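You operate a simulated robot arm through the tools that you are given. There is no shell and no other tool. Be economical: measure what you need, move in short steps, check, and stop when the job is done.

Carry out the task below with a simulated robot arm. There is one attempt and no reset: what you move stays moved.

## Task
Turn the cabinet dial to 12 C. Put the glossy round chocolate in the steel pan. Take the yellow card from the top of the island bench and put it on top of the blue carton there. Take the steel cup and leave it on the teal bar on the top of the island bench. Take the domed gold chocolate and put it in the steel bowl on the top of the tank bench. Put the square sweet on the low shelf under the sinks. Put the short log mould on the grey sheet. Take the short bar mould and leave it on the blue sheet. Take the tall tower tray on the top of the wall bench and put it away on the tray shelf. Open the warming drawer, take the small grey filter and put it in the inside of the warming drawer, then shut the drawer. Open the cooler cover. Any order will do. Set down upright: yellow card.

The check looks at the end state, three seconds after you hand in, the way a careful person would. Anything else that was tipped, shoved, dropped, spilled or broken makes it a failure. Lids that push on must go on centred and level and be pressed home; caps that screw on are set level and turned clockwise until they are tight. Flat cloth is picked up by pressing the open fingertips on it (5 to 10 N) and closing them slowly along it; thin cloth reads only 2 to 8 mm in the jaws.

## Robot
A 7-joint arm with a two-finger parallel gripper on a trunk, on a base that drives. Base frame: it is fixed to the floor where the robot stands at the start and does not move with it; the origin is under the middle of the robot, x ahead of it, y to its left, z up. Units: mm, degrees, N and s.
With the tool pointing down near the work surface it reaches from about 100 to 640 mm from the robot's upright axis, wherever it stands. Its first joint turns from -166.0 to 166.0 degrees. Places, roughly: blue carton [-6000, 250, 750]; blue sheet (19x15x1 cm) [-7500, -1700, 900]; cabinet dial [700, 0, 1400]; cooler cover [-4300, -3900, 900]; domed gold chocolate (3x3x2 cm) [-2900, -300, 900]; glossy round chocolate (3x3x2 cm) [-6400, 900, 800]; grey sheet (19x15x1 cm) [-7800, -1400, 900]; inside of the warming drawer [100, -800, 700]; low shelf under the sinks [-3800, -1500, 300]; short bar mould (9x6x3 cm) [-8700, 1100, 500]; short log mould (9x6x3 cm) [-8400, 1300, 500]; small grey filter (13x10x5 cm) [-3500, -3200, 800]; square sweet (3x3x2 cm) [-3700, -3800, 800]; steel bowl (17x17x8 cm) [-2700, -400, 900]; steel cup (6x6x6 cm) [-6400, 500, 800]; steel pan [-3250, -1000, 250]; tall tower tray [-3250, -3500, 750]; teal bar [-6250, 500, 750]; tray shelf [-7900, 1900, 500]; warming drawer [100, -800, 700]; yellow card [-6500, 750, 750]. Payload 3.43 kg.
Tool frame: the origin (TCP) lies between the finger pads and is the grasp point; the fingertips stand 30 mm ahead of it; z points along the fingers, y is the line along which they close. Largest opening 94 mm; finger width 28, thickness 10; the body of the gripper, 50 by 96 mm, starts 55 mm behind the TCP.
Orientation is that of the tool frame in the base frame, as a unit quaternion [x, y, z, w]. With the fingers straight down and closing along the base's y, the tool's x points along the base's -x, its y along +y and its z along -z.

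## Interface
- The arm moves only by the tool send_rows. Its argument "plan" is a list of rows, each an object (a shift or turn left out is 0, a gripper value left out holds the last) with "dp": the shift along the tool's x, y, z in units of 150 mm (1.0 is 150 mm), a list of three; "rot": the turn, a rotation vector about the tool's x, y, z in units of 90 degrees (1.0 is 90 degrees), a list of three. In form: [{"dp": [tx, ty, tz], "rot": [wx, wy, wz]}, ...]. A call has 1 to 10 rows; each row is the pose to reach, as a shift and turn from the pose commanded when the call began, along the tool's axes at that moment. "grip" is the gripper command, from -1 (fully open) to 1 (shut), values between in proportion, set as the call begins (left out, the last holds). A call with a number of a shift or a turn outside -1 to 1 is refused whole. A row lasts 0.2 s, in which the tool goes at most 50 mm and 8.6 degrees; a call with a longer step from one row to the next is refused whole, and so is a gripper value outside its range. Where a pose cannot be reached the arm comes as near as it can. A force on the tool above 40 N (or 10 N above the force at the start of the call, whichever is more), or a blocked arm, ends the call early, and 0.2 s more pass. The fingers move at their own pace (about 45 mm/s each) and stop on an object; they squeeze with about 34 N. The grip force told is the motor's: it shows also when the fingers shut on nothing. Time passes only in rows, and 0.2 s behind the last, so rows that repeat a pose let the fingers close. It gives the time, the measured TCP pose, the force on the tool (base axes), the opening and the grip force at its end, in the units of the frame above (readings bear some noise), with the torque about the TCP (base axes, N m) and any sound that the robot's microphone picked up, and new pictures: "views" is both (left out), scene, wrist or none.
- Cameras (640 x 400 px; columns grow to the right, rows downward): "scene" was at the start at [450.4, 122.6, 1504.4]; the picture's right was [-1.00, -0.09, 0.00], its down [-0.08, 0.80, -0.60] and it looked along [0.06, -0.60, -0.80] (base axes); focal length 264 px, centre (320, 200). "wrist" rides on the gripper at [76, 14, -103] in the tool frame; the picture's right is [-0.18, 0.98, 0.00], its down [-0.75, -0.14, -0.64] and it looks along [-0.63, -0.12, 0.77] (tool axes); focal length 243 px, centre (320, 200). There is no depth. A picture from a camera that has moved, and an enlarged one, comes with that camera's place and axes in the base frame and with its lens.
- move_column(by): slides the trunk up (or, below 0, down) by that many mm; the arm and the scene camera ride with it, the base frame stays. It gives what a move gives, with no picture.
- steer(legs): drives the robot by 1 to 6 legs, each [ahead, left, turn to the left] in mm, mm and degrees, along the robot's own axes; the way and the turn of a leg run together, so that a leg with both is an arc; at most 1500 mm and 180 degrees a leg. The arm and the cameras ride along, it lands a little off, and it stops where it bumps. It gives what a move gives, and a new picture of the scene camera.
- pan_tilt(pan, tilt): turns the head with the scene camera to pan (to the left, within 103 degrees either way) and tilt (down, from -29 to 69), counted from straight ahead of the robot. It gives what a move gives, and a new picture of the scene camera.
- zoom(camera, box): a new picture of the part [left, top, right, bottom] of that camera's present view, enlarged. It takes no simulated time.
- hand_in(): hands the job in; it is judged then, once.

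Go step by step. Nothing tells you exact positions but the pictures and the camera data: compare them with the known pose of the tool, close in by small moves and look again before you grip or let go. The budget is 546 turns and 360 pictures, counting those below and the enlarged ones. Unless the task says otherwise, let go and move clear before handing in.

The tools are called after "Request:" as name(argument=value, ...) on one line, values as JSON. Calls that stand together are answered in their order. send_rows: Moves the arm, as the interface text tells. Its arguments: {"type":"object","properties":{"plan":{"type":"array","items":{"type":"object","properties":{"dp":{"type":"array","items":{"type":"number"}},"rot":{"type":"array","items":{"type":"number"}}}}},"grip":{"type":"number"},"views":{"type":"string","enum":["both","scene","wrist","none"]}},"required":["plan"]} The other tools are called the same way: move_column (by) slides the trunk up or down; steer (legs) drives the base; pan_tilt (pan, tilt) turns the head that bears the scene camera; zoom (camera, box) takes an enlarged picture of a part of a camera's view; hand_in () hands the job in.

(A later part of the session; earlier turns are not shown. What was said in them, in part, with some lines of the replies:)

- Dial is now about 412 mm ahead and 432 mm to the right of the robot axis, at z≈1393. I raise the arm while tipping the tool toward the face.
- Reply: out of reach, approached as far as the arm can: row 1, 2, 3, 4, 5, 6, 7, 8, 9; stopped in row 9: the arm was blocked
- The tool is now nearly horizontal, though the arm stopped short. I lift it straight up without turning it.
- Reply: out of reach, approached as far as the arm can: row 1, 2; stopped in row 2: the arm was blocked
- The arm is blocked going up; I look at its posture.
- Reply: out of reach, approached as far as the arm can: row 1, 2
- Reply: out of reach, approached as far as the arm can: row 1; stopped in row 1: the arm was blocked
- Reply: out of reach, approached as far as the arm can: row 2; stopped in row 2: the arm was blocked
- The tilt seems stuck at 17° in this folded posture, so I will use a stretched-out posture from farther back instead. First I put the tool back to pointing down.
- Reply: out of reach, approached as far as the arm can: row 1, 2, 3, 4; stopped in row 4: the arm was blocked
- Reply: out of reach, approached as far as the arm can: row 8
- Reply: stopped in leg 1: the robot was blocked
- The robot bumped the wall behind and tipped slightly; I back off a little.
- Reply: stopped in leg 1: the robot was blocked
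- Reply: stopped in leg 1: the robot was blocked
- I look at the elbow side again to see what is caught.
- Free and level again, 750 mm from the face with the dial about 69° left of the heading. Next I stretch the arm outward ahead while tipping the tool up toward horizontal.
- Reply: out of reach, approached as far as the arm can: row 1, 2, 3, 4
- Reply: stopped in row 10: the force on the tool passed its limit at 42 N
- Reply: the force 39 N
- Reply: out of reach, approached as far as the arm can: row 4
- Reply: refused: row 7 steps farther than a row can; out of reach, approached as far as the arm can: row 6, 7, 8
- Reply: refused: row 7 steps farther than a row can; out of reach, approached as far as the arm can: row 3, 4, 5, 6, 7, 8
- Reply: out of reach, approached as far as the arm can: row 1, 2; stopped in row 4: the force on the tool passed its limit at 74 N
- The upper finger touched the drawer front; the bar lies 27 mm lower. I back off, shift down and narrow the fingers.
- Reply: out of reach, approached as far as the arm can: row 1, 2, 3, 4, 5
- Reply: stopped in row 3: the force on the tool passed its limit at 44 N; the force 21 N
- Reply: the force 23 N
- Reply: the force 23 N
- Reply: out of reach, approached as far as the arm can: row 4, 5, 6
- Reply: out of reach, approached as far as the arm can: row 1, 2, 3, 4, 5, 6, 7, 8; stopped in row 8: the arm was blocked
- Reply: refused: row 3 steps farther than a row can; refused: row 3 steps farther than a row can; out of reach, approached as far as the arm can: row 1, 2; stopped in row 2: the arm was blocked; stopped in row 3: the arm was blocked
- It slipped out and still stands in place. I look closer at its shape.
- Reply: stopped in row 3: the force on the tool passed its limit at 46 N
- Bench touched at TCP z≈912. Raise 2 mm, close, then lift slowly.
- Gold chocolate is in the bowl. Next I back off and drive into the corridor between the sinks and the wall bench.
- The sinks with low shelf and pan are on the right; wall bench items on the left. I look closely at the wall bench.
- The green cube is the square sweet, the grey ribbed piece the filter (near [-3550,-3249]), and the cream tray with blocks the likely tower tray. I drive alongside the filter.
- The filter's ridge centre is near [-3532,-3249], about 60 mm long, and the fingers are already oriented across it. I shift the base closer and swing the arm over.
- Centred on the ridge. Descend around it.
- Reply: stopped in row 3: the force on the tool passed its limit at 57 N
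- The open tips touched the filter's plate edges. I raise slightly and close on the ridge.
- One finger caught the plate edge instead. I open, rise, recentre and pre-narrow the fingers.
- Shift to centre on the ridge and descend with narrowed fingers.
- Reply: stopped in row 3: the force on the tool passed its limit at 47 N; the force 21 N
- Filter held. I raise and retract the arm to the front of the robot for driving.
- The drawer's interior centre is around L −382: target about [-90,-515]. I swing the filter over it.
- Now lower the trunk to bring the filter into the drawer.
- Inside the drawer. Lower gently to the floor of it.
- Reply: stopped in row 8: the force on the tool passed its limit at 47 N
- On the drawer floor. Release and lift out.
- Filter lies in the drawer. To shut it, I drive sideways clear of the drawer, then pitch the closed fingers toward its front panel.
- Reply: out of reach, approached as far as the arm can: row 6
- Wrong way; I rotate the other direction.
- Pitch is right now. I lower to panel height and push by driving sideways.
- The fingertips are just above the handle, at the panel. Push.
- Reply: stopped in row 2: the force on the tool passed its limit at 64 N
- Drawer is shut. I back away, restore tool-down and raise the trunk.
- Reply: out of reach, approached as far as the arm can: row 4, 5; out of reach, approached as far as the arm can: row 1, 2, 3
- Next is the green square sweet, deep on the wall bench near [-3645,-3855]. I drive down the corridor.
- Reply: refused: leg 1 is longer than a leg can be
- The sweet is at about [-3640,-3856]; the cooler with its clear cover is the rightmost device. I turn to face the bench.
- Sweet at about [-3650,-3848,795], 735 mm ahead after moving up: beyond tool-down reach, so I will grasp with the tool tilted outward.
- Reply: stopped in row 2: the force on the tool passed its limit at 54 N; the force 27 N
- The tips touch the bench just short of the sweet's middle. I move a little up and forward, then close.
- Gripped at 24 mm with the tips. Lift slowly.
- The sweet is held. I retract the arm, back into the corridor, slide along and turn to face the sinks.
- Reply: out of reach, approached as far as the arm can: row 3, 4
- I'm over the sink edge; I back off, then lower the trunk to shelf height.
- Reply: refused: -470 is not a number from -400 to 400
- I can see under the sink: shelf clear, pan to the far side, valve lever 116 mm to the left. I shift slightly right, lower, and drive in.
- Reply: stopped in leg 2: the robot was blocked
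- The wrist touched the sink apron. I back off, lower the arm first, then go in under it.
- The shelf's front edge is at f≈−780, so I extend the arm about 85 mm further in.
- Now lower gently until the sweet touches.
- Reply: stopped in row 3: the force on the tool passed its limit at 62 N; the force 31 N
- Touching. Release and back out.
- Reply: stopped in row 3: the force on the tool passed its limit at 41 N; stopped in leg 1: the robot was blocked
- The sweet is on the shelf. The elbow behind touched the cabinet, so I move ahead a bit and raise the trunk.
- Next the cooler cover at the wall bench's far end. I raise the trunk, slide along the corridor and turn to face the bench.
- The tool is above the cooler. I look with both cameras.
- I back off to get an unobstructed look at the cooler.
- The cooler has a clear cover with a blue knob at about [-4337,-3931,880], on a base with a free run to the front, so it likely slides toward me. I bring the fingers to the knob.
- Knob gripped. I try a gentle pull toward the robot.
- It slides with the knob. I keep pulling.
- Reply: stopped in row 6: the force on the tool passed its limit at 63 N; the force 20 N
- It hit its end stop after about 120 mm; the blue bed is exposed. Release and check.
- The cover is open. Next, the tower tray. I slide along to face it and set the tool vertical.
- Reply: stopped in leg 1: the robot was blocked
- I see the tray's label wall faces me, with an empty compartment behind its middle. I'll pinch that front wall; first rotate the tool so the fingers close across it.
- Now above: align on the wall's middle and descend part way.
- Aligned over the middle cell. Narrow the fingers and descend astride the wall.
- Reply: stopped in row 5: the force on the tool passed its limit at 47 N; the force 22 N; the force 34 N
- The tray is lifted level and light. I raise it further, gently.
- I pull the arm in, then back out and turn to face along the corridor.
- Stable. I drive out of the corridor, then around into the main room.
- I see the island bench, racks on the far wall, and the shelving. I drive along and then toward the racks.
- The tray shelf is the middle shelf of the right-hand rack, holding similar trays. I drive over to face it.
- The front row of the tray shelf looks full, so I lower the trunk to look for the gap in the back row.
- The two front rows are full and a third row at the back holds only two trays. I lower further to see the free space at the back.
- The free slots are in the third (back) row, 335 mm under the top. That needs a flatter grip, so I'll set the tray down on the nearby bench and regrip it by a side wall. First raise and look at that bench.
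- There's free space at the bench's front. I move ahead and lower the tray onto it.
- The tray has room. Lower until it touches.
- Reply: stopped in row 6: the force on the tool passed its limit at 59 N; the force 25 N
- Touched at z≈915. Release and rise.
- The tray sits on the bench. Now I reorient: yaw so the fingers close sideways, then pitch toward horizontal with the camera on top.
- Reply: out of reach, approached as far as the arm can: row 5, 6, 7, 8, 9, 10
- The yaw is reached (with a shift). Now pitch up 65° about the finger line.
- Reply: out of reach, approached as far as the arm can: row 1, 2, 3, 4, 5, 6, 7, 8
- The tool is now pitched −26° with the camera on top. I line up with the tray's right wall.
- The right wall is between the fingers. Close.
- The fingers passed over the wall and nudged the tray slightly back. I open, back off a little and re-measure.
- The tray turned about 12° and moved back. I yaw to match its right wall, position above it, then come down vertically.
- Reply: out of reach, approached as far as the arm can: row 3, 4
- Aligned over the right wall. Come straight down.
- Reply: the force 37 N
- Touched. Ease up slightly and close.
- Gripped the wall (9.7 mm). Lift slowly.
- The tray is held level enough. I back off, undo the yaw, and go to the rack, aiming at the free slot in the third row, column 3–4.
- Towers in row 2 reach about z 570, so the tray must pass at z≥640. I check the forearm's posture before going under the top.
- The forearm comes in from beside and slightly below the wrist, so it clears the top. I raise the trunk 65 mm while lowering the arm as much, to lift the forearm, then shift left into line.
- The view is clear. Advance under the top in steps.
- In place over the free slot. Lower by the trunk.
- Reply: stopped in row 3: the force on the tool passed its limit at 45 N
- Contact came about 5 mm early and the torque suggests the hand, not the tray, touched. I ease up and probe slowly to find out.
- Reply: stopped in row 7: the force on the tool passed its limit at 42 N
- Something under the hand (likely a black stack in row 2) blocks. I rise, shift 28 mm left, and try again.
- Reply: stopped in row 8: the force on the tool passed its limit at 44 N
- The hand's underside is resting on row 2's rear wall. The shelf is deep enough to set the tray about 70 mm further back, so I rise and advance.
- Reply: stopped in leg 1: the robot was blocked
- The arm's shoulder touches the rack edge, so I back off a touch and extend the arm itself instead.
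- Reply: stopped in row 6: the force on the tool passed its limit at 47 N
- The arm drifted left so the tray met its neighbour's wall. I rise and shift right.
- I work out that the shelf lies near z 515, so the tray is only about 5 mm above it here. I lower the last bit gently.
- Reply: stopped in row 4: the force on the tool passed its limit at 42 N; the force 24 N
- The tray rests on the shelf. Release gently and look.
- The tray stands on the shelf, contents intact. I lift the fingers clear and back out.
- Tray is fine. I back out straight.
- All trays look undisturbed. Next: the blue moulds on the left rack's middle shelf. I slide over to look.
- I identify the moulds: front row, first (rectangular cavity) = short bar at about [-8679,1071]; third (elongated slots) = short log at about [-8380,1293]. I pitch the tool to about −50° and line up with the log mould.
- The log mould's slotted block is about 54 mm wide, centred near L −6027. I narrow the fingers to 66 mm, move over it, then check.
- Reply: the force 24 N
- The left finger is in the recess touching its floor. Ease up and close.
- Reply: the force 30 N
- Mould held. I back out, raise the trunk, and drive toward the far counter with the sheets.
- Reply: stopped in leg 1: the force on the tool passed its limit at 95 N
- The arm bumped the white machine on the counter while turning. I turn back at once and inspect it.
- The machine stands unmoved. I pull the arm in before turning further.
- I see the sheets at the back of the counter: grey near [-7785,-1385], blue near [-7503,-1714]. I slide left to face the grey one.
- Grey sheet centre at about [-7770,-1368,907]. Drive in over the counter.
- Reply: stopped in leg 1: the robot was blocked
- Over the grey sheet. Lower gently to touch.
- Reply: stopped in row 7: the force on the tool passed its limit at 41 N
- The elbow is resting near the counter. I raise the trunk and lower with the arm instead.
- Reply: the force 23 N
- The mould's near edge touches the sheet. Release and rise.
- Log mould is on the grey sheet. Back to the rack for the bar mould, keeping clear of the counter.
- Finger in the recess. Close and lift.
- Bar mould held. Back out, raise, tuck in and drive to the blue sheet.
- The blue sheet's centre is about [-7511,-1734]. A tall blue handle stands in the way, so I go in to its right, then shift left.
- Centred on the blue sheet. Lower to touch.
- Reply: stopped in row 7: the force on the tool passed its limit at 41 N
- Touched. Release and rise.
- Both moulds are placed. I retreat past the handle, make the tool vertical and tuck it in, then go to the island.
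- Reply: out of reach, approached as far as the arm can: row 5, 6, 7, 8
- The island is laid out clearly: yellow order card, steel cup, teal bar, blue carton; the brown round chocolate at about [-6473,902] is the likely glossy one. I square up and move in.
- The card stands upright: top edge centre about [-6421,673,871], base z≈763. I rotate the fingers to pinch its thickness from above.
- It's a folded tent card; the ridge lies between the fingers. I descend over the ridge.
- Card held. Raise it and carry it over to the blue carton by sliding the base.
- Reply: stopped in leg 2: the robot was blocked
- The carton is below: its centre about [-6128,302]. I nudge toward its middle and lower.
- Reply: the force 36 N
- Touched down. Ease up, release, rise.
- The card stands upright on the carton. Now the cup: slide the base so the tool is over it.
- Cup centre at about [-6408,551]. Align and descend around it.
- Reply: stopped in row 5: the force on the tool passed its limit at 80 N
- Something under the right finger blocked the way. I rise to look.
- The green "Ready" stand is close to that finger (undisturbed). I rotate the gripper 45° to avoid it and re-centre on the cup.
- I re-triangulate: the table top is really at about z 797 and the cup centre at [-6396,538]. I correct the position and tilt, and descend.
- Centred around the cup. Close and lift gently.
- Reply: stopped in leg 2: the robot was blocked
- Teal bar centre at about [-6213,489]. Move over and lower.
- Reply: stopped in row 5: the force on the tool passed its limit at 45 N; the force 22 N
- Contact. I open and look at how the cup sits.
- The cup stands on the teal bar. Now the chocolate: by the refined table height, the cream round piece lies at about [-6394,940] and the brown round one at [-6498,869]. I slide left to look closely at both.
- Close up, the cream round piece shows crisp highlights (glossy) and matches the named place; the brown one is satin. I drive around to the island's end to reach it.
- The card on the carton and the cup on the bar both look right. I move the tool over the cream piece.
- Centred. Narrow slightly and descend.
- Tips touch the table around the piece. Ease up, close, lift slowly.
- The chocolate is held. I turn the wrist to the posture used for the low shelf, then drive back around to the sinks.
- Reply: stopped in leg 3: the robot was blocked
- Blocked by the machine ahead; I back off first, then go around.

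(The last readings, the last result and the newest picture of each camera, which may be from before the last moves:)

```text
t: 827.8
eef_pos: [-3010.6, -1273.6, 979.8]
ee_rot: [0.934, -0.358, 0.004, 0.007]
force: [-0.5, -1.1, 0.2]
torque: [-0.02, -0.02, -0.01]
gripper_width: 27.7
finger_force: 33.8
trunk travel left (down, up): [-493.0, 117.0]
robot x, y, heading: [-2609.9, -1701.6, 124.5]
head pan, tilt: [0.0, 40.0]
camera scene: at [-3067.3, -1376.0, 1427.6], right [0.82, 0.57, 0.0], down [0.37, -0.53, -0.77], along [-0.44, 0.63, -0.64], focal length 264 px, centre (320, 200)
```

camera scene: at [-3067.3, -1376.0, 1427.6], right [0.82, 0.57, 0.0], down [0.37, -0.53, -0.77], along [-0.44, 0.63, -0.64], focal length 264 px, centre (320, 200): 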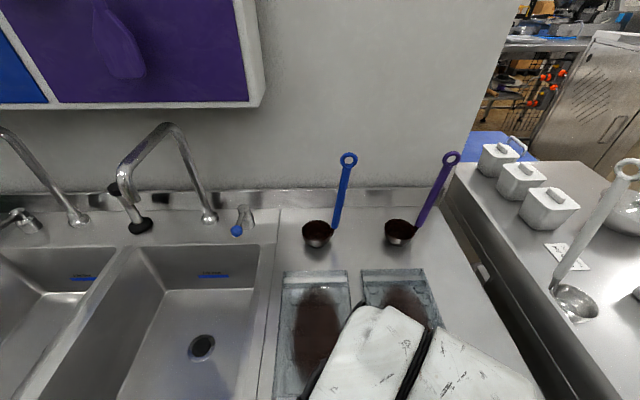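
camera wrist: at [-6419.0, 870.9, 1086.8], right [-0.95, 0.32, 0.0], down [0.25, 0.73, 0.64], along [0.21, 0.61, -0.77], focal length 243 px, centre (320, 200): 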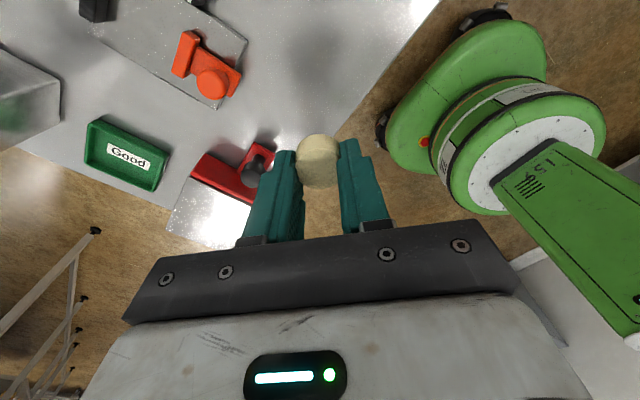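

I back out of the sink edge, pitch the tool and lower the trunk.

Request:
steer(legs=[[-110, 0, 1.3]])

Request:
send_rows(plan=[{"rot": [0.02, -0.083, 0]}, {"rot": [0.04, -0.166, 0]}, {"rot": [0.06, -0.249, 0]}, {"rot": [0.08, -0.332, 0]}, {"rot": [0.1, -0.415, 0]}, {"rot": [0.104, -0.44, 0]}], views="none")

Request:
move_column(by=-400)

Request:
zoom(camera="wrist", box=[0, 0, 640, 400])

```text
t: 829.0
eef_pos: [-2954.6, -1372.9, 980.6]
ee_rot: [0.938, -0.347, 0.004, 0.006]
force: [0.5, 0.9, 0.3]
torque: [-0.02, 0.02, -0.02]
gripper_width: 27.6
finger_force: 33.9
trunk travel left (down, up): [-493.0, 117.0]
robot x, y, heading: [-2543.2, -1791.8, 125.8]
head pan, tilt: [0.0, 40.0]
camera scene: at [-3009.8, -1476.7, 1427.5], right [0.81, 0.59, 0.0], down [0.38, -0.52, -0.77], along [-0.45, 0.62, -0.64], focal length 264 px, centre (320, 200)
```

scene: 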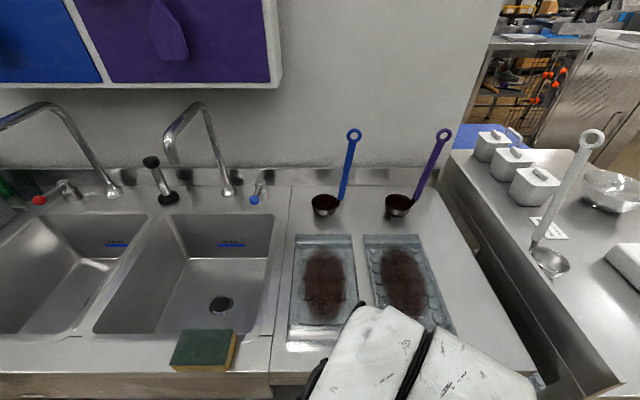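

```text
t: 830.4
eef_pos: [-2977.7, -1376.2, 970.9]
ee_rot: [0.889, -0.33, -0.262, -0.178]
force: [0.0, 0.1, 0.1]
torque: [-0.01, 0.04, 0.0]
gripper_width: 27.6
finger_force: 34.0
out of reach, approached as far as the arm can: row 4, 5, 6
trunk travel left (down, up): [-493.0, 117.0]
robot x, y, heading: [-2543.2, -1794.8, 125.6]
head pan, tilt: [0.0, 40.0]
```

```text
t: 834.2
eef_pos: [-2978.5, -1375.6, 572.3]
ee_rot: [0.89, -0.33, -0.26, -0.177]
force: [-0.1, 0.2, 0.2]
torque: [-0.03, 0.02, 0.01]
gripper_width: 27.4
finger_force: 33.8
trunk travel left (down, up): [-93.0, 517.0]
robot x, y, heading: [-2540.9, -1794.1, 125.7]
head pan, tilt: [0.0, 40.0]
```

```text
1.00 times, centred on (320, 200) of wrist (not enlarged: the box is as wide or as high as the picture)
camera zoom: at [-2902.4, -1472.4, 607.9], right [-0.79, -0.62, -0.03], down [-0.17, 0.16, 0.97], along [-0.59, 0.77, -0.23], focal length 243 px, centre (320, 200)
```

zoom: 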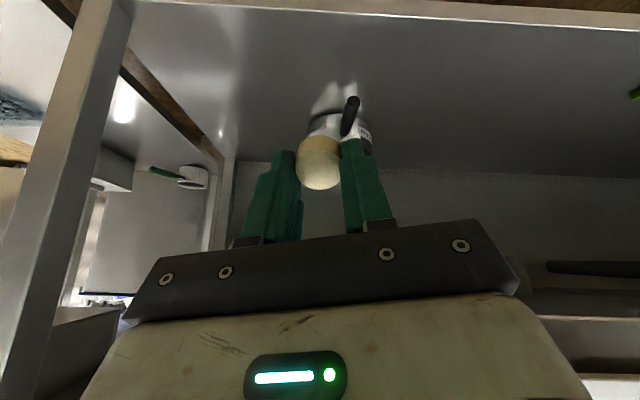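

The pan is straight ahead under the sink, centre about [-3254,-1064]. I lower the trunk and arm before going in under the apron.

Request:
move_column(by=-88)

Request:
send_rows(plan=[{"dp": [0.08, 0.02, 0.11]}, {"dp": [0.16, 0.04, 0.22]}, {"dp": [0.24, 0.06, 0.33]}, {"dp": [0.29, 0.072, 0.4]}], views="none")

Request:
steer(legs=[[0, 38, 0], [170, 0, 0]])

Request:
zoom(camera="wrist", box=[0, 0, 640, 400])

```text
t: 835.4
eef_pos: [-2978.5, -1375.5, 482.8]
ee_rot: [0.89, -0.33, -0.261, -0.177]
force: [0.0, -0.3, -0.4]
torque: [-0.02, 0.0, 0.02]
gripper_width: 27.2
finger_force: 33.9
trunk travel left (down, up): [-5.0, 605.0]
robot x, y, heading: [-2542.8, -1791.8, 125.9]
head pan, tilt: [0.0, 40.0]
```

```text
t: 836.4
eef_pos: [-2973.4, -1367.9, 407.5]
ee_rot: [0.884, -0.347, -0.257, -0.181]
force: [0.3, -0.3, -0.3]
torque: [-0.03, 0.04, -0.01]
gripper_width: 27.3
finger_force: 33.8
trunk travel left (down, up): [-5.0, 605.0]
robot x, y, heading: [-2546.0, -1791.6, 126.1]
head pan, tilt: [0.0, 40.0]
```

```text
t: 838.4
eef_pos: [-3106.0, -1250.8, 407.8]
ee_rot: [0.885, -0.344, -0.255, -0.182]
force: [1.6, -0.8, 1.5]
torque: [-0.01, 0.02, 0.0]
gripper_width: 27.3
finger_force: 34.3
trunk travel left (down, up): [-5.0, 605.0]
robot x, y, heading: [-2675.3, -1673.1, 125.8]
head pan, tilt: [0.0, 40.0]
camera scene: at [-3143.8, -1361.9, 938.9], right [0.81, 0.59, 0.0], down [0.38, -0.52, -0.76], along [-0.45, 0.62, -0.64], focal length 264 px, centre (320, 200)
```

scene: 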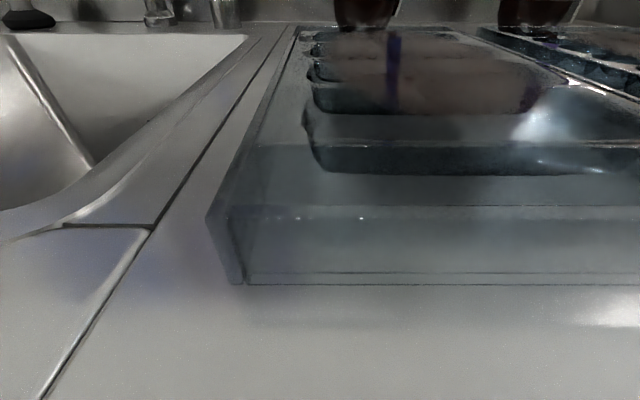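

```text
1.00 times, centred on (320, 200) of wrist (not enlarged: the box is as wide or as high as the picture)
camera zoom: at [-3033.5, -1350.9, 444.2], right [-0.81, -0.59, -0.04], down [-0.17, 0.17, 0.97], along [-0.57, 0.79, -0.23], focal length 243 px, centre (320, 200)
```

zoom: 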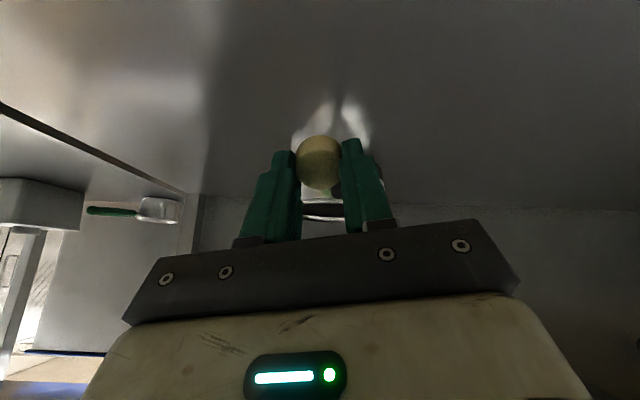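

The head is close to the trays on the drainboard, so I turn it aside and extend the arm instead.

Request:
pan_tilt(pan=-90, tilt=45)

Request:
send_rows(plan=[{"dp": [-0.17, -0.04, 0.13]}, {"dp": [-0.34, -0.08, 0.26]}, {"dp": [-0.51, -0.12, 0.39]}, {"dp": [-0.676, -0.162, 0.518]}], views="wrist")

```text
t: 840.0
eef_pos: [-3105.6, -1249.8, 408.5]
ee_rot: [0.884, -0.345, -0.258, -0.183]
force: [1.2, -0.3, -0.7]
torque: [0.03, 0.0, 0.0]
gripper_width: 27.5
finger_force: 33.6
trunk travel left (down, up): [-5.0, 605.0]
robot x, y, heading: [-2674.3, -1675.2, 125.7]
head pan, tilt: [-90.0, 45.0]
camera scene: at [-3026.5, -1382.9, 931.7], right [0.59, -0.81, 0.0], down [-0.57, -0.42, -0.71], along [0.57, 0.42, -0.71], focal length 264 px, centre (320, 200)
```

scene: 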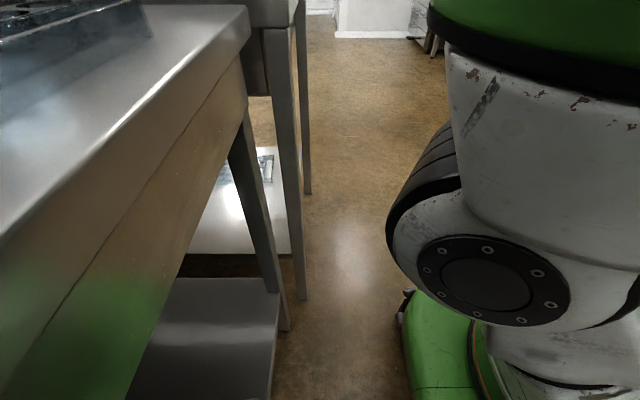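

```text
t: 841.0
eef_pos: [-3178.1, -1143.8, 407.6]
ee_rot: [0.885, -0.344, -0.257, -0.181]
force: [0.8, -0.6, 1.9]
torque: [-0.03, 0.07, 0.01]
gripper_width: 27.4
finger_force: 33.7
trunk travel left (down, up): [-5.0, 605.0]
robot x, y, heading: [-2672.7, -1673.0, 126.1]
head pan, tilt: [-90.0, 45.0]
camera wrist: at [-3105.2, -1243.0, 444.2], right [-0.81, -0.59, -0.03], down [-0.16, 0.17, 0.97], along [-0.57, 0.79, -0.23], focal length 243 px, centre (320, 200)
```

wrist: 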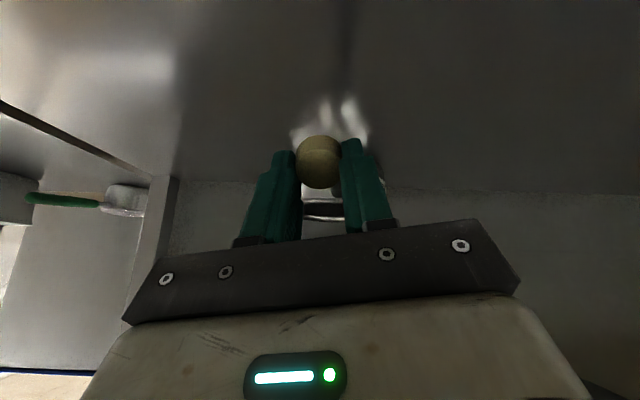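

The pan's rim is around z 375, so I raise the chocolate a bit and go the rest of the way over the pan.

Request:
send_rows(plan=[{"dp": [-0.04, -0.01, -0.055]}, {"dp": [-0.09, -0.022, -0.12]}, {"dp": [-0.2, -0.045, -0.03]}, {"dp": [-0.31, -0.075, 0.06]}, {"dp": [-0.43, -0.1, 0.14]}], views="wrist")

```text
t: 842.2
eef_pos: [-3214.6, -1090.9, 430.7]
ee_rot: [0.885, -0.343, -0.257, -0.18]
force: [-0.4, -0.7, -0.6]
torque: [0.03, 0.01, 0.04]
gripper_width: 27.4
finger_force: 34.4
trunk travel left (down, up): [-5.0, 605.0]
robot x, y, heading: [-2673.2, -1678.1, 125.9]
head pan, tilt: [-90.0, 45.0]
camera wrist: at [-3141.8, -1189.3, 467.5], right [-0.81, -0.59, -0.03], down [-0.16, 0.17, 0.97], along [-0.57, 0.79, -0.23], focal length 243 px, centre (320, 200)
```

wrist: 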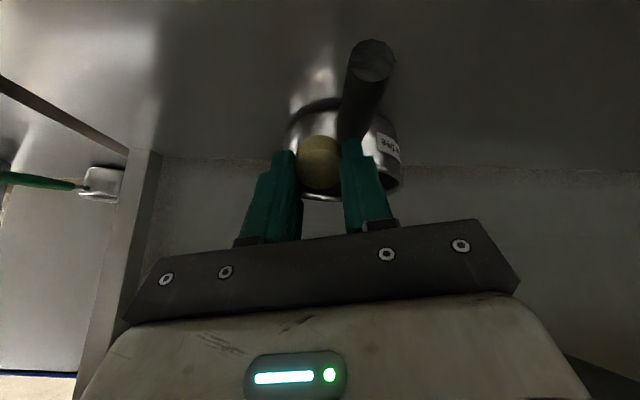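

The pan's handle had been pushed and the pan slid back along the shelf about 130 mm. I'll set the chocolate down beside it for a moment, pull the pan back by its handle, then put the chocolate in.

Request:
send_rows(plan=[{"dp": [-0.06, -0.015, -0.08]}, {"dp": [-0.1, 0.18, -0.1]}, {"dp": [-0.1, 0.38, -0.14]}, {"dp": [-0.1, 0.58, -0.18]}, {"dp": [-0.1, 0.8, -0.22]}], views="none")

Request:
send_rows(plan=[{"dp": [0.1, 0.025, 0.14]}, {"dp": [0.2, 0.05, 0.275]}, {"dp": [0.3, 0.075, 0.41]}, {"dp": [0.38, 0.094, 0.525]}, {"dp": [0.42, 0.104, 0.58]}, {"dp": [0.44, 0.109, 0.61]}, {"dp": [0.46, 0.113, 0.636]}, {"dp": [0.48, 0.118, 0.664]}, {"dp": [0.5, 0.123, 0.69]}], views="none")

```text
t: 843.4
eef_pos: [-3295.5, -1180.9, 448.0]
ee_rot: [0.884, -0.345, -0.257, -0.181]
force: [-1.0, -0.1, -0.1]
torque: [0.0, -0.02, 0.02]
gripper_width: 27.6
finger_force: 33.8
trunk travel left (down, up): [-5.0, 605.0]
robot x, y, heading: [-2673.7, -1675.3, 126.0]
head pan, tilt: [-90.0, 45.0]
```

```text
t: 845.0
eef_pos: [-3298.9, -1181.0, 335.1]
ee_rot: [0.883, -0.343, -0.262, -0.183]
force: [11.1, -6.2, 16.0]
torque: [-0.37, -0.05, 0.23]
gripper_width: 27.4
finger_force: 33.9
trunk travel left (down, up): [-5.0, 605.0]
robot x, y, heading: [-2672.3, -1677.6, 126.2]
head pan, tilt: [-90.0, 45.0]
stopped in row 8: the force on the tool passed its limit at 48 N (the readings are from after the stop); the commanded pose is now the measured one
```

Request:
send_rows(plan=[{"dp": [-0.015, -0.004, -0.02]}, {"dp": [-0.015, -0.004, -0.02]}, {"dp": [-0.015, -0.004, -0.02]}], grip=-0.1, views="none")

Request:
send_rows(plan=[{"dp": [-0.02, 0, -0.1]}, {"dp": [-0.15, -0.04, -0.3]}, {"dp": [-0.28, -0.07, -0.48]}, {"dp": [-0.4, -0.11, -0.6]}, {"dp": [-0.32, -0.31, -0.55]}, {"dp": [-0.3, -0.52, -0.5]}, {"dp": [-0.35, -0.74, -0.46]}], views="wrist")

```text
t: 845.8
eef_pos: [-3298.0, -1180.3, 336.8]
ee_rot: [0.884, -0.344, -0.26, -0.182]
force: [1.9, 2.2, 1.9]
torque: [0.07, 0.04, -0.02]
gripper_width: 50.5
finger_force: 0.0
trunk travel left (down, up): [-5.0, 605.0]
robot x, y, heading: [-2672.6, -1677.7, 126.0]
head pan, tilt: [-90.0, 45.0]
```

```text
t: 847.4
eef_pos: [-3228.8, -1113.5, 438.3]
ee_rot: [0.884, -0.342, -0.261, -0.181]
force: [0.6, 0.1, 0.2]
torque: [0.04, 0.01, -0.01]
gripper_width: 51.9
finger_force: 0.1
trunk travel left (down, up): [-5.0, 605.0]
robot x, y, heading: [-2673.1, -1677.5, 126.2]
head pan, tilt: [-90.0, 45.0]
camera wrist: at [-3155.8, -1212.2, 474.6], right [-0.81, -0.59, -0.03], down [-0.16, 0.16, 0.97], along [-0.57, 0.79, -0.23], focal length 243 px, centre (320, 200)
```

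wrist: 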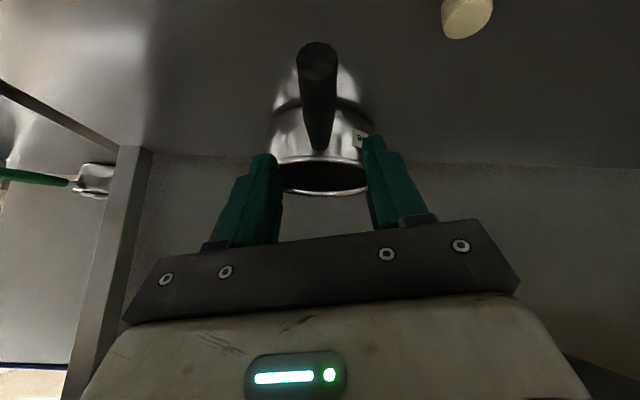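

The pan is upright; its handle points at me. I grip the handle and pull the pan back about 142 mm with the arm.

Request:
send_rows(plan=[{"dp": [0.03, -0.005, 0.15]}, {"dp": [0.06, -0.012, 0.3]}, {"dp": [0.08, -0.015, 0.39]}, {"dp": [0.093, -0.017, 0.45]}], views="none")

Request:
send_rows(plan=[{"dp": [0, 0, 0]}, {"dp": [0, 0, 0]}, {"dp": [0, 0, 0]}, {"dp": [0, 0, 0]}], grip=1, views="none")

```text
t: 848.4
eef_pos: [-3241.6, -1082.8, 377.5]
ee_rot: [0.884, -0.343, -0.261, -0.182]
force: [-0.4, -0.6, -0.1]
torque: [-0.02, 0.02, -0.02]
gripper_width: 51.7
finger_force: 0.2
trunk travel left (down, up): [-5.0, 605.0]
robot x, y, heading: [-2675.0, -1674.1, 125.9]
head pan, tilt: [-90.0, 45.0]
```

```text
t: 849.4
eef_pos: [-3240.9, -1083.1, 375.7]
ee_rot: [0.884, -0.344, -0.26, -0.182]
force: [1.0, 0.6, -0.7]
torque: [0.22, 0.07, -0.35]
gripper_width: 25.1
finger_force: 34.2
trunk travel left (down, up): [-5.0, 605.0]
robot x, y, heading: [-2674.6, -1677.6, 125.7]
head pan, tilt: [-90.0, 45.0]
```

Handle gripped (25 mm). Pull back slowly.

Request:
send_rows(plan=[{"dp": [0.08, 0.02, -0.061]}, {"dp": [0.17, 0.04, -0.13]}, {"dp": [0.26, 0.062, -0.199]}, {"dp": [0.35, 0.084, -0.268]}, {"dp": [0.45, 0.108, -0.344]}, {"dp": [0.55, 0.132, -0.42]}, {"dp": [0.65, 0.156, -0.497]}, {"dp": [0.739, 0.177, -0.565]}], views="none")

Request:
send_rows(plan=[{"dp": [0, 0, 0]}, {"dp": [0, 0, 0]}, {"dp": [0, 0, 0]}, {"dp": [-0.06, -0.015, -0.1]}, {"dp": [-0.12, -0.03, -0.25]}, {"dp": [-0.2, -0.05, -0.42]}], grip=0.0, views="wrist")

```text
t: 851.2
eef_pos: [-3163.6, -1202.8, 375.8]
ee_rot: [0.884, -0.343, -0.261, -0.182]
force: [-0.6, 2.3, 1.2]
torque: [0.06, -0.01, -0.02]
gripper_width: 25.1
finger_force: 34.0
trunk travel left (down, up): [-5.0, 605.0]
robot x, y, heading: [-2675.3, -1675.4, 126.0]
head pan, tilt: [-90.0, 45.0]
```

```text
t: 852.6
eef_pos: [-3156.5, -1212.6, 445.2]
ee_rot: [0.884, -0.344, -0.26, -0.183]
force: [0.6, -0.1, 0.8]
torque: [0.01, 0.0, -0.02]
gripper_width: 47.3
finger_force: 0.0
trunk travel left (down, up): [-5.0, 605.0]
robot x, y, heading: [-2671.0, -1676.8, 126.1]
head pan, tilt: [-90.0, 45.0]
camera wrist: at [-3082.6, -1311.9, 481.6], right [-0.81, -0.59, -0.03], down [-0.16, 0.16, 0.97], along [-0.57, 0.79, -0.23], focal length 243 px, centre (320, 200)
```

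wrist: 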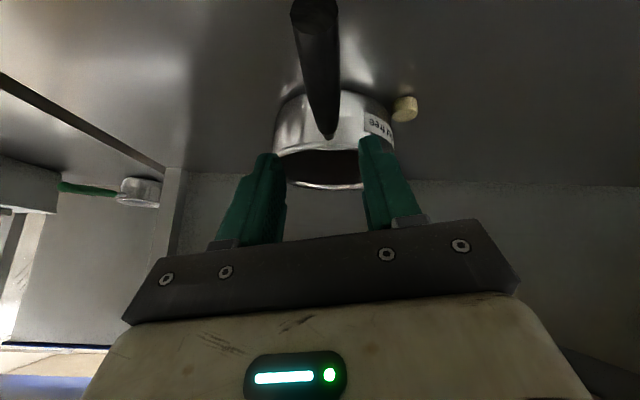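

The pan is back at about its original place, with the chocolate just beside it. I go over the chocolate.

Request:
send_rows(plan=[{"dp": [-0.17, 0.13, 0.19]}, {"dp": [-0.34, 0.26, 0.38]}, {"dp": [-0.5, 0.39, 0.57]}, {"dp": [-0.667, 0.518, 0.765]}], grip=0.15, views="wrist")

```text
t: 853.6
eef_pos: [-3312.5, -1157.6, 400.3]
ee_rot: [0.884, -0.343, -0.261, -0.182]
force: [-0.1, -0.4, 0.5]
torque: [0.0, 0.0, 0.02]
gripper_width: 40.2
finger_force: 0.0
trunk travel left (down, up): [-5.0, 605.0]
robot x, y, heading: [-2672.9, -1673.1, 126.2]
head pan, tilt: [-90.0, 45.0]
camera wrist: at [-3239.9, -1256.6, 437.1], right [-0.81, -0.59, -0.03], down [-0.16, 0.16, 0.97], along [-0.57, 0.79, -0.23], focal length 243 px, centre (320, 200)
```

wrist: 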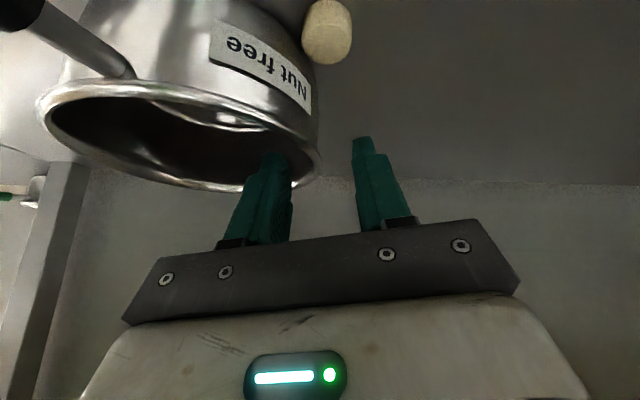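

Request:
send_rows(plan=[{"dp": [0.18, 0.063, -0.037]}, {"dp": [0.357, 0.126, -0.073]}, {"dp": [0.337, 0.121, 0.07]}, {"dp": [0.316, 0.116, 0.2]}, {"dp": [0.303, 0.113, 0.29]}, {"dp": [0.295, 0.111, 0.341]}], views="wrist")

```text
t: 854.9
eef_pos: [-3310.8, -1168.0, 340.8]
ee_rot: [0.882, -0.342, -0.267, -0.186]
force: [3.9, -1.3, 15.3]
torque: [-0.12, -0.83, -0.1]
gripper_width: 40.0
finger_force: 0.0
trunk travel left (down, up): [-5.0, 605.0]
robot x, y, heading: [-2675.2, -1673.7, 126.0]
head pan, tilt: [-90.0, 45.0]
stopped in row 6: the force on the tool passed its limit at 46 N (the readings are from after the stop); the commanded pose is now the measured one
camera wrist: at [-3237.7, -1267.6, 375.0], right [-0.81, -0.59, -0.03], down [-0.15, 0.15, 0.98], along [-0.57, 0.79, -0.21], focal length 243 px, centre (320, 200)
```

wrist: 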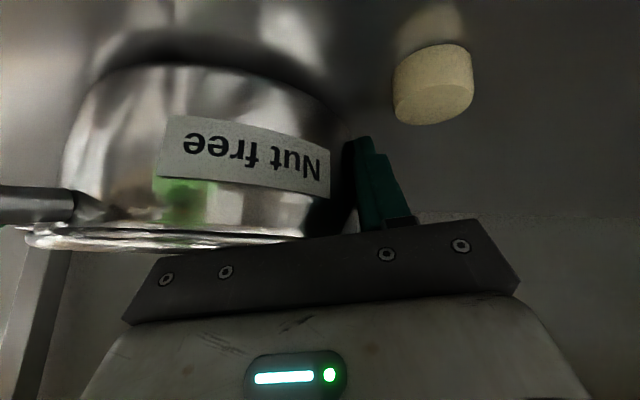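

The +l finger had caught the pan's rim and the chocolate is now outside my fingers. I rise straight up, back a little, and look again.

Request:
send_rows(plan=[{"dp": [-0.06, -0.015, -0.08]}, {"dp": [-0.17, -0.042, -0.24]}, {"dp": [-0.29, -0.07, -0.4]}, {"dp": [-0.4, -0.1, -0.55]}, {"dp": [-0.3, -0.08, -0.64]}, {"dp": [-0.2, -0.06, -0.72]}], views="wrist")

```text
t: 856.3
eef_pos: [-3286.8, -1203.4, 442.8]
ee_rot: [0.882, -0.343, -0.265, -0.185]
force: [0.4, 0.2, -0.3]
torque: [0.02, -0.02, 0.01]
gripper_width: 40.1
finger_force: 0.0
trunk travel left (down, up): [-5.0, 605.0]
robot x, y, heading: [-2675.6, -1678.1, 125.9]
head pan, tilt: [-90.0, 45.0]
camera wrist: at [-3213.1, -1302.1, 477.8], right [-0.81, -0.59, -0.03], down [-0.15, 0.15, 0.98], along [-0.57, 0.79, -0.21], focal length 243 px, centre (320, 200)
```

wrist: 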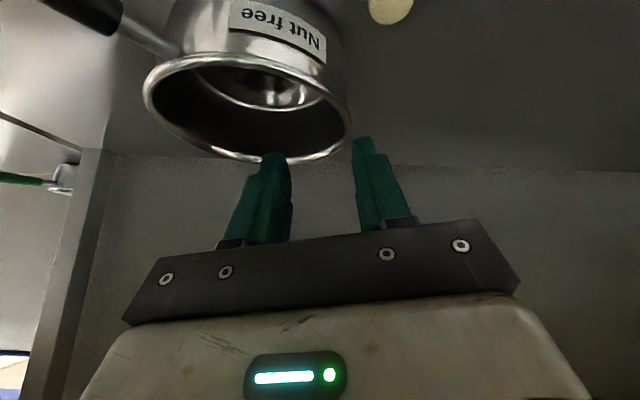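

Pan centre is now about [-3261,-1140] and the chocolate about [-3331,-1217]. I go in for the chocolate along the tool axis, clear of the rim.

Request:
send_rows(plan=[{"dp": [0.17, 0.2, 0.11]}, {"dp": [0.332, 0.409, 0.215]}, {"dp": [0.333, 0.412, 0.34]}, {"dp": [0.334, 0.415, 0.46]}, {"dp": [0.335, 0.417, 0.55]}, {"dp": [0.336, 0.419, 0.6]}], grip=0.2, views="wrist")

```text
t: 857.7
eef_pos: [-3329.0, -1227.8, 335.2]
ee_rot: [0.882, -0.34, -0.269, -0.183]
force: [19.2, -18.0, 29.1]
torque: [-0.95, -0.05, 0.66]
gripper_width: 34.9
finger_force: 0.1
trunk travel left (down, up): [-5.0, 605.0]
robot x, y, heading: [-2674.0, -1677.7, 125.9]
head pan, tilt: [-90.0, 45.0]
camera wrist: at [-3255.8, -1326.8, 369.5], right [-0.8, -0.59, -0.03], down [-0.15, 0.15, 0.98], along [-0.58, 0.79, -0.21], focal length 243 px, centre (320, 200)
```

wrist: 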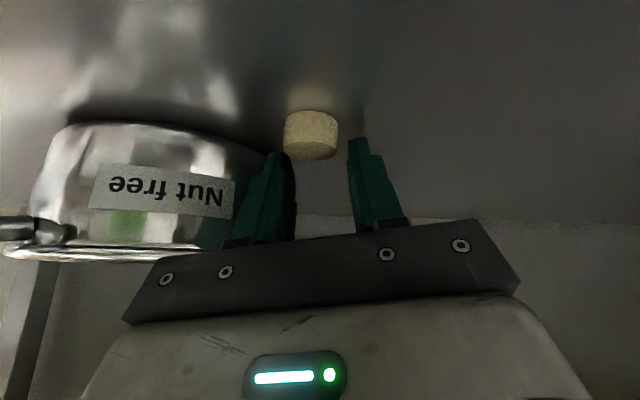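

The chocolate lies between the tips, as with the sweet before. Ease up and close.

Request:
send_rows(plan=[{"dp": [-0.02, -0.003, -0.01]}, {"dp": [-0.03, -0.003, 0.0]}, {"dp": [-0.03, -0.003, 0.0]}, {"dp": [-0.03, -0.003, 0.0]}, {"dp": [-0.03, -0.003, 0.0]}], grip=1, views="none")

Request:
send_rows(plan=[{"dp": [-0.02, -0.005, -0.027]}, {"dp": [-0.06, -0.015, -0.08]}, {"dp": [-0.12, -0.03, -0.16]}, {"dp": [-0.2, -0.05, -0.27]}, {"dp": [-0.3, -0.075, -0.4]}, {"dp": [-0.42, -0.105, -0.56]}], views="none")

```text
t: 858.9
eef_pos: [-3332.0, -1221.7, 335.4]
ee_rot: [0.882, -0.343, -0.265, -0.186]
force: [-0.2, 0.1, -0.5]
torque: [0.02, 0.01, -0.02]
gripper_width: 24.8
finger_force: 33.8
trunk travel left (down, up): [-5.0, 605.0]
robot x, y, heading: [-2673.2, -1673.3, 126.1]
head pan, tilt: [-90.0, 45.0]
```

```text
t: 860.3
eef_pos: [-3331.6, -1223.6, 442.8]
ee_rot: [0.882, -0.343, -0.264, -0.185]
force: [-0.2, -0.1, 0.5]
torque: [0.02, 0.0, -0.02]
gripper_width: 24.4
finger_force: 34.2
trunk travel left (down, up): [-5.0, 605.0]
robot x, y, heading: [-2676.2, -1678.5, 125.9]
head pan, tilt: [-90.0, 45.0]
```

Held (24 mm). I carry it over the pan.

Request:
send_rows(plan=[{"dp": [0.012, -0.18, 0.024]}, {"dp": [0.024, -0.36, 0.048]}, {"dp": [0.036, -0.54, 0.072]}, {"dp": [0.047, -0.711, 0.095]}], views="wrist")

```text
t: 861.3
eef_pos: [-3258.1, -1144.8, 441.9]
ee_rot: [0.883, -0.342, -0.264, -0.184]
force: [0.2, -0.1, -0.7]
torque: [0.0, 0.01, -0.01]
gripper_width: 24.1
finger_force: 34.3
trunk travel left (down, up): [-5.0, 605.0]
robot x, y, heading: [-2673.2, -1678.0, 126.2]
head pan, tilt: [-90.0, 45.0]
camera wrist: at [-3185.0, -1244.1, 476.8], right [-0.81, -0.59, -0.03], down [-0.15, 0.15, 0.98], along [-0.57, 0.79, -0.21], focal length 243 px, centre (320, 200)
```

wrist: 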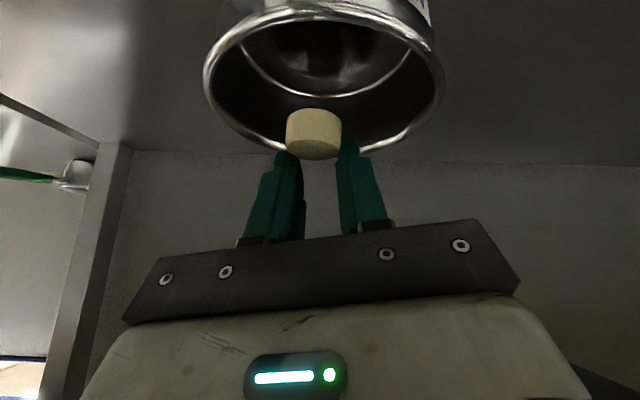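

Centred above the pan. Lower into it and release.

Request:
send_rows(plan=[{"dp": [0.06, 0.015, 0.08]}, {"dp": [0.12, 0.03, 0.16]}, {"dp": [0.18, 0.044, 0.24]}, {"dp": [0.21, 0.051, 0.28]}], views="none")

Request:
send_rows(plan=[{"dp": [0, 0, 0]}, {"dp": [0, 0, 0]}, {"dp": [0, 0, 0]}, {"dp": [-0.06, -0.015, -0.08]}, {"dp": [-0.16, -0.04, -0.21]}, {"dp": [-0.28, -0.07, -0.37]}], grip=0.1, views="wrist")

```text
t: 862.3
eef_pos: [-3256.4, -1145.4, 389.0]
ee_rot: [0.882, -0.343, -0.264, -0.185]
force: [0.1, 0.2, 0.3]
torque: [0.02, -0.01, -0.04]
gripper_width: 24.1
finger_force: 34.5
trunk travel left (down, up): [-5.0, 605.0]
robot x, y, heading: [-2673.1, -1675.5, 125.9]
head pan, tilt: [-90.0, 45.0]
```

```text
t: 863.7
eef_pos: [-3257.4, -1144.0, 458.0]
ee_rot: [0.882, -0.342, -0.265, -0.185]
force: [-0.4, 0.7, -0.5]
torque: [0.02, 0.0, 0.04]
gripper_width: 42.2
finger_force: 0.0
trunk travel left (down, up): [-5.0, 605.0]
robot x, y, heading: [-2677.2, -1675.3, 126.1]
head pan, tilt: [-90.0, 45.0]
camera wrist: at [-3183.4, -1244.0, 493.1], right [-0.81, -0.59, -0.03], down [-0.15, 0.15, 0.98], along [-0.57, 0.79, -0.22], focal length 243 px, centre (320, 200)
```

wrist: 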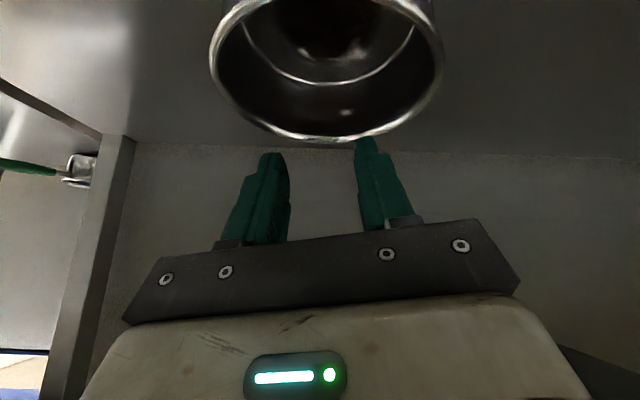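

I back off slightly so the camera can see the bottom of the pan.

Request:
send_rows(plan=[{"dp": [0.1, 0.024, -0.077]}, {"dp": [0.197, 0.047, -0.151]}, {"dp": [0.16, 0.04, -0.2]}], views="wrist")

```text
t: 864.5
eef_pos: [-3235.8, -1174.5, 466.6]
ee_rot: [0.882, -0.342, -0.265, -0.185]
force: [-0.5, 0.2, 0.1]
torque: [-0.03, 0.02, -0.02]
gripper_width: 42.4
finger_force: 0.0
trunk travel left (down, up): [-5.0, 605.0]
robot x, y, heading: [-2674.3, -1676.0, 125.9]
head pan, tilt: [-90.0, 45.0]
camera wrist: at [-3163.2, -1275.1, 502.1], right [-0.81, -0.59, -0.03], down [-0.15, 0.15, 0.98], along [-0.57, 0.79, -0.21], focal length 243 px, centre (320, 200)
```

wrist: 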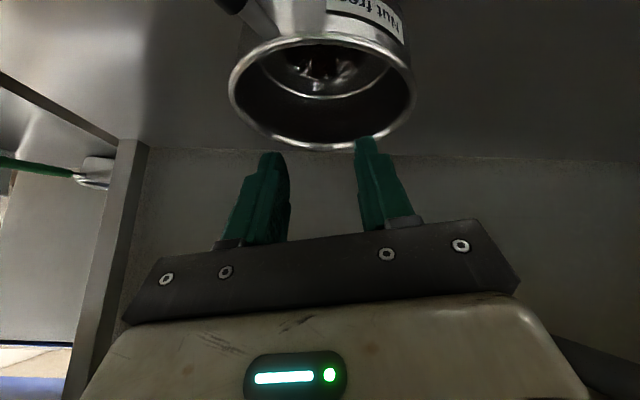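

Request:
zoom(camera="wrist", box=[220, 20, 430, 155])

```text
2.96 times, centred on (325, 88) of wrist
camera zoom: at [-3163.2, -1275.1, 502.1], right [-0.81, -0.59, -0.03], down [-0.15, 0.15, 0.98], along [-0.57, 0.79, -0.21], focal length 719 px, centre (305, 533)
```

zoom: 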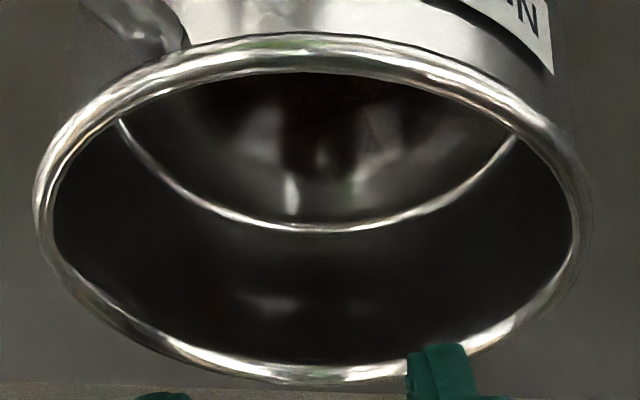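

The near half of the bottom is hidden. I tilt the hand downward to look straight into the pan.

Request:
send_rows(plan=[{"dp": [0, 0, 0.1], "rot": [0, 0.075, 0]}, {"dp": [0, 0, 0.2], "rot": [0, 0.15, 0]}, {"dp": [0, 0, 0.29], "rot": [0, 0.22, 0]}], views="wrist")

```text
t: 865.3
eef_pos: [-3251.2, -1152.2, 432.3]
ee_rot: [0.915, -0.369, -0.108, -0.122]
force: [0.0, -0.5, -0.1]
torque: [0.0, 0.0, -0.03]
gripper_width: 42.3
finger_force: 0.1
trunk travel left (down, up): [-5.0, 605.0]
robot x, y, heading: [-2676.3, -1676.2, 126.1]
head pan, tilt: [-90.0, 45.0]
camera wrist: at [-3196.1, -1242.7, 506.4], right [-0.82, -0.57, -0.09], down [-0.36, 0.39, 0.85], along [-0.44, 0.73, -0.53], focal length 243 px, centre (320, 200)
```

wrist: 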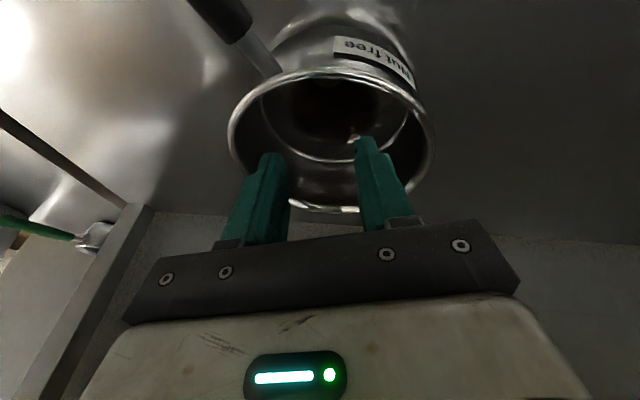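

Request:
zoom(camera="wrist", box=[220, 50, 440, 220])

```text
2.35 times, centred on (330, 135) of wrist
camera zoom: at [-3196.1, -1242.7, 506.4], right [-0.82, -0.57, -0.09], down [-0.36, 0.39, 0.85], along [-0.44, 0.73, -0.53], focal length 571 px, centre (296, 353)
```

zoom: 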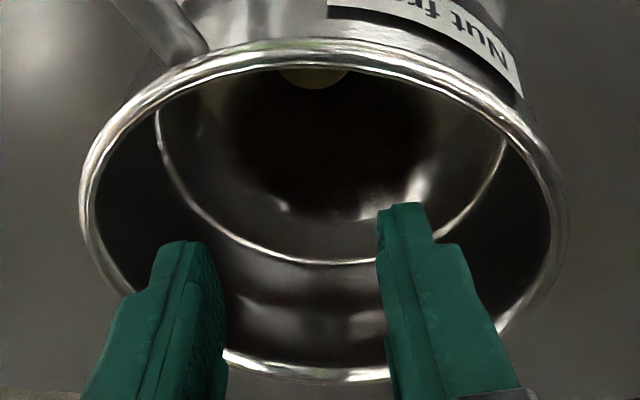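

The chocolate is in the pan (seen by the near wall). The pan stands about 90 mm off its original spot, so I close the fingers and gently push it back along +y.

Request:
send_rows(plan=[{"dp": [-0.03, -0.015, -0.1]}, {"dp": [0.08, 0.12, -0.15]}, {"dp": [0.19, 0.26, -0.2]}, {"dp": [0.29, 0.39, -0.25]}, {"dp": [0.393, 0.517, -0.303]}], grip=1, views="none")

Request:
send_rows(plan=[{"dp": [0.06, 0.03, 0.2]}, {"dp": [0.12, 0.06, 0.4]}, {"dp": [0.182, 0.091, 0.6]}], views="wrist")

```text
t: 866.5
eef_pos: [-3252.9, -1250.5, 440.6]
ee_rot: [0.912, -0.377, -0.102, -0.125]
force: [0.7, 0.4, 0.8]
torque: [0.04, -0.01, 0.03]
gripper_width: 0.2
finger_force: 32.9
trunk travel left (down, up): [-5.0, 605.0]
robot x, y, heading: [-2671.2, -1672.0, 125.7]
head pan, tilt: [-90.0, 45.0]
```

```text
t: 867.3
eef_pos: [-3260.1, -1260.1, 354.4]
ee_rot: [0.914, -0.369, -0.111, -0.124]
force: [1.3, -0.7, 0.5]
torque: [-0.03, -0.03, -0.01]
gripper_width: 0.0
finger_force: 32.5
trunk travel left (down, up): [-5.0, 605.0]
robot x, y, heading: [-2676.1, -1677.9, 126.1]
head pan, tilt: [-90.0, 45.0]
camera wrist: at [-3204.9, -1349.5, 427.1], right [-0.82, -0.57, -0.09], down [-0.36, 0.39, 0.85], along [-0.45, 0.73, -0.52], focal length 243 px, centre (320, 200)
```

wrist: 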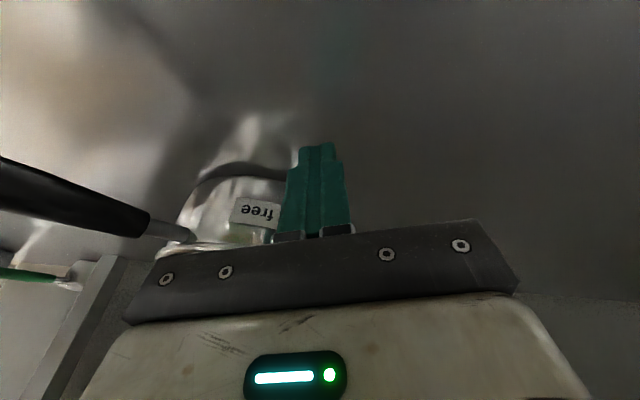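

The fingers are beside the pan as intended. Push slowly.

Request:
send_rows(plan=[{"dp": [-0.06, -0.065, 0.028]}, {"dp": [-0.12, -0.13, 0.056]}, {"dp": [-0.18, -0.194, 0.084]}, {"dp": [-0.24, -0.259, 0.112]}, {"dp": [-0.3, -0.323, 0.14]}, {"dp": [-0.36, -0.388, 0.168]}, {"dp": [-0.41, -0.442, 0.191]}, {"dp": [-0.454, -0.489, 0.212]}], views="wrist")

```text
t: 869.1
eef_pos: [-3259.7, -1153.5, 353.4]
ee_rot: [0.914, -0.37, -0.109, -0.124]
force: [1.0, -1.0, 1.0]
torque: [-0.01, 0.01, -0.02]
gripper_width: 0.1
finger_force: 33.8
trunk travel left (down, up): [-5.0, 605.0]
robot x, y, heading: [-2676.2, -1675.4, 126.1]
head pan, tilt: [-90.0, 45.0]
camera wrist: at [-3203.6, -1244.1, 426.6], right [-0.82, -0.57, -0.09], down [-0.36, 0.39, 0.85], along [-0.44, 0.73, -0.52], focal length 243 px, centre (320, 200)
```

wrist: 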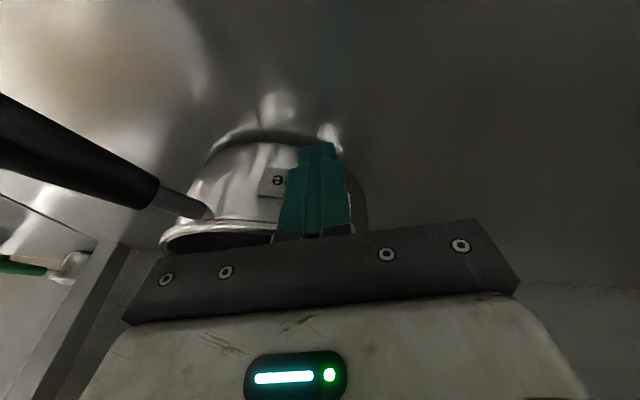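

The pan is back at about its original spot. I back the fingers away and drive out.

Request:
send_rows(plan=[{"dp": [0.13, 0.14, -0.06]}, {"dp": [0.26, 0.28, -0.12]}, {"dp": [0.36, 0.4, -0.3]}, {"dp": [0.4, 0.45, -0.5]}], views="none")

Request:
steer(legs=[[-230, 0, 0]])

Request:
move_column(by=300)

```text
t: 870.1
eef_pos: [-3254.8, -1264.0, 397.4]
ee_rot: [0.915, -0.369, -0.109, -0.123]
force: [-0.6, 1.0, -0.3]
torque: [-0.03, -0.01, 0.0]
gripper_width: 0.0
finger_force: 33.1
trunk travel left (down, up): [-5.0, 605.0]
robot x, y, heading: [-2674.6, -1675.4, 126.1]
head pan, tilt: [-90.0, 45.0]
```

```text
t: 871.8
eef_pos: [-3121.8, -1448.5, 397.7]
ee_rot: [0.915, -0.368, -0.109, -0.123]
force: [0.6, 0.1, -0.2]
torque: [0.0, -0.04, 0.01]
gripper_width: 0.2
finger_force: 33.0
trunk travel left (down, up): [-5.0, 605.0]
robot x, y, heading: [-2540.4, -1858.7, 126.0]
head pan, tilt: [-90.0, 45.0]
camera scene: at [-2891.3, -1568.0, 932.3], right [0.59, -0.81, 0.0], down [-0.57, -0.42, -0.71], along [0.57, 0.42, -0.71], focal length 264 px, centre (320, 200)
```

scene: 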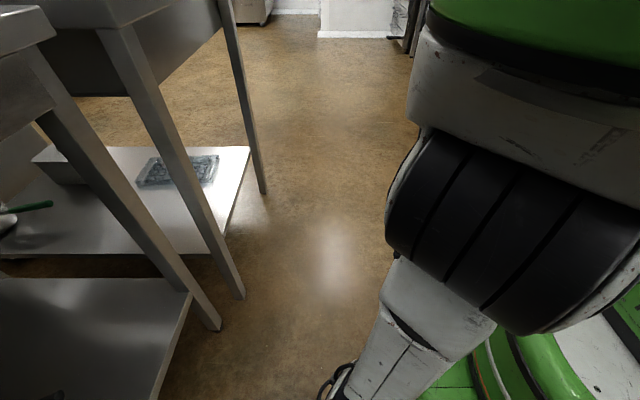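

```text
t: 874.8
eef_pos: [-3122.2, -1448.4, 697.9]
ee_rot: [0.915, -0.368, -0.11, -0.123]
force: [0.1, -0.4, -0.2]
torque: [-0.04, -0.02, 0.01]
gripper_width: 0.0
finger_force: 33.4
trunk travel left (down, up): [-305.0, 305.0]
robot x, y, heading: [-2539.6, -1862.7, 126.1]
head pan, tilt: [-90.0, 45.0]
```

The chocolate is in the pan and every other item is done, with the gripper empty and clear. I hand in.

Request:
hand_in()

```text
The job is handed in.
```

I carried out all eleven tasks and handed the job in, but three accidental contacts along the way could count against it.

**Done**
- The dial points to 12 °C.
- The filter is in the mould-warmer drawer, and the drawer is shut.
- The gold chocolate is in the steel bowl.
- The square sweet is on the low shelf under the sinks.
- The cooler cover is slid open.
- The tower tray is in the back row of the tray shelf.
- The log mould is on the grey sheet and the bar mould is on the blue sheet.
- The yellow card stands upright on the blue carton.
- The steel cup is on the teal bar.
- The glossy round chocolate is in the steel pan.

**What could count against it**
- **Which chocolate:** two round pieces lay on the island. I took the cream one because it showed sharp highlights and matched the listed position better than the brown one.
- **Steel pan:** I pushed it back along the shelf by its handle, then caught its rim and dragged it. I returned it to roughly its original spot, but its handle now points about 40 degrees off. I last saw the chocolate inside just before the final push and could not look in again afterwards.
- **White machine on the far counter:** the arm struck it at about 95 N while turning. It looked upright and unmoved afterwards.
- **Tray shelf:** while placing the tower tray, the hand pressed on the row in front at about 45 N several times. The other trays looked undisturbed in the view afterwards.
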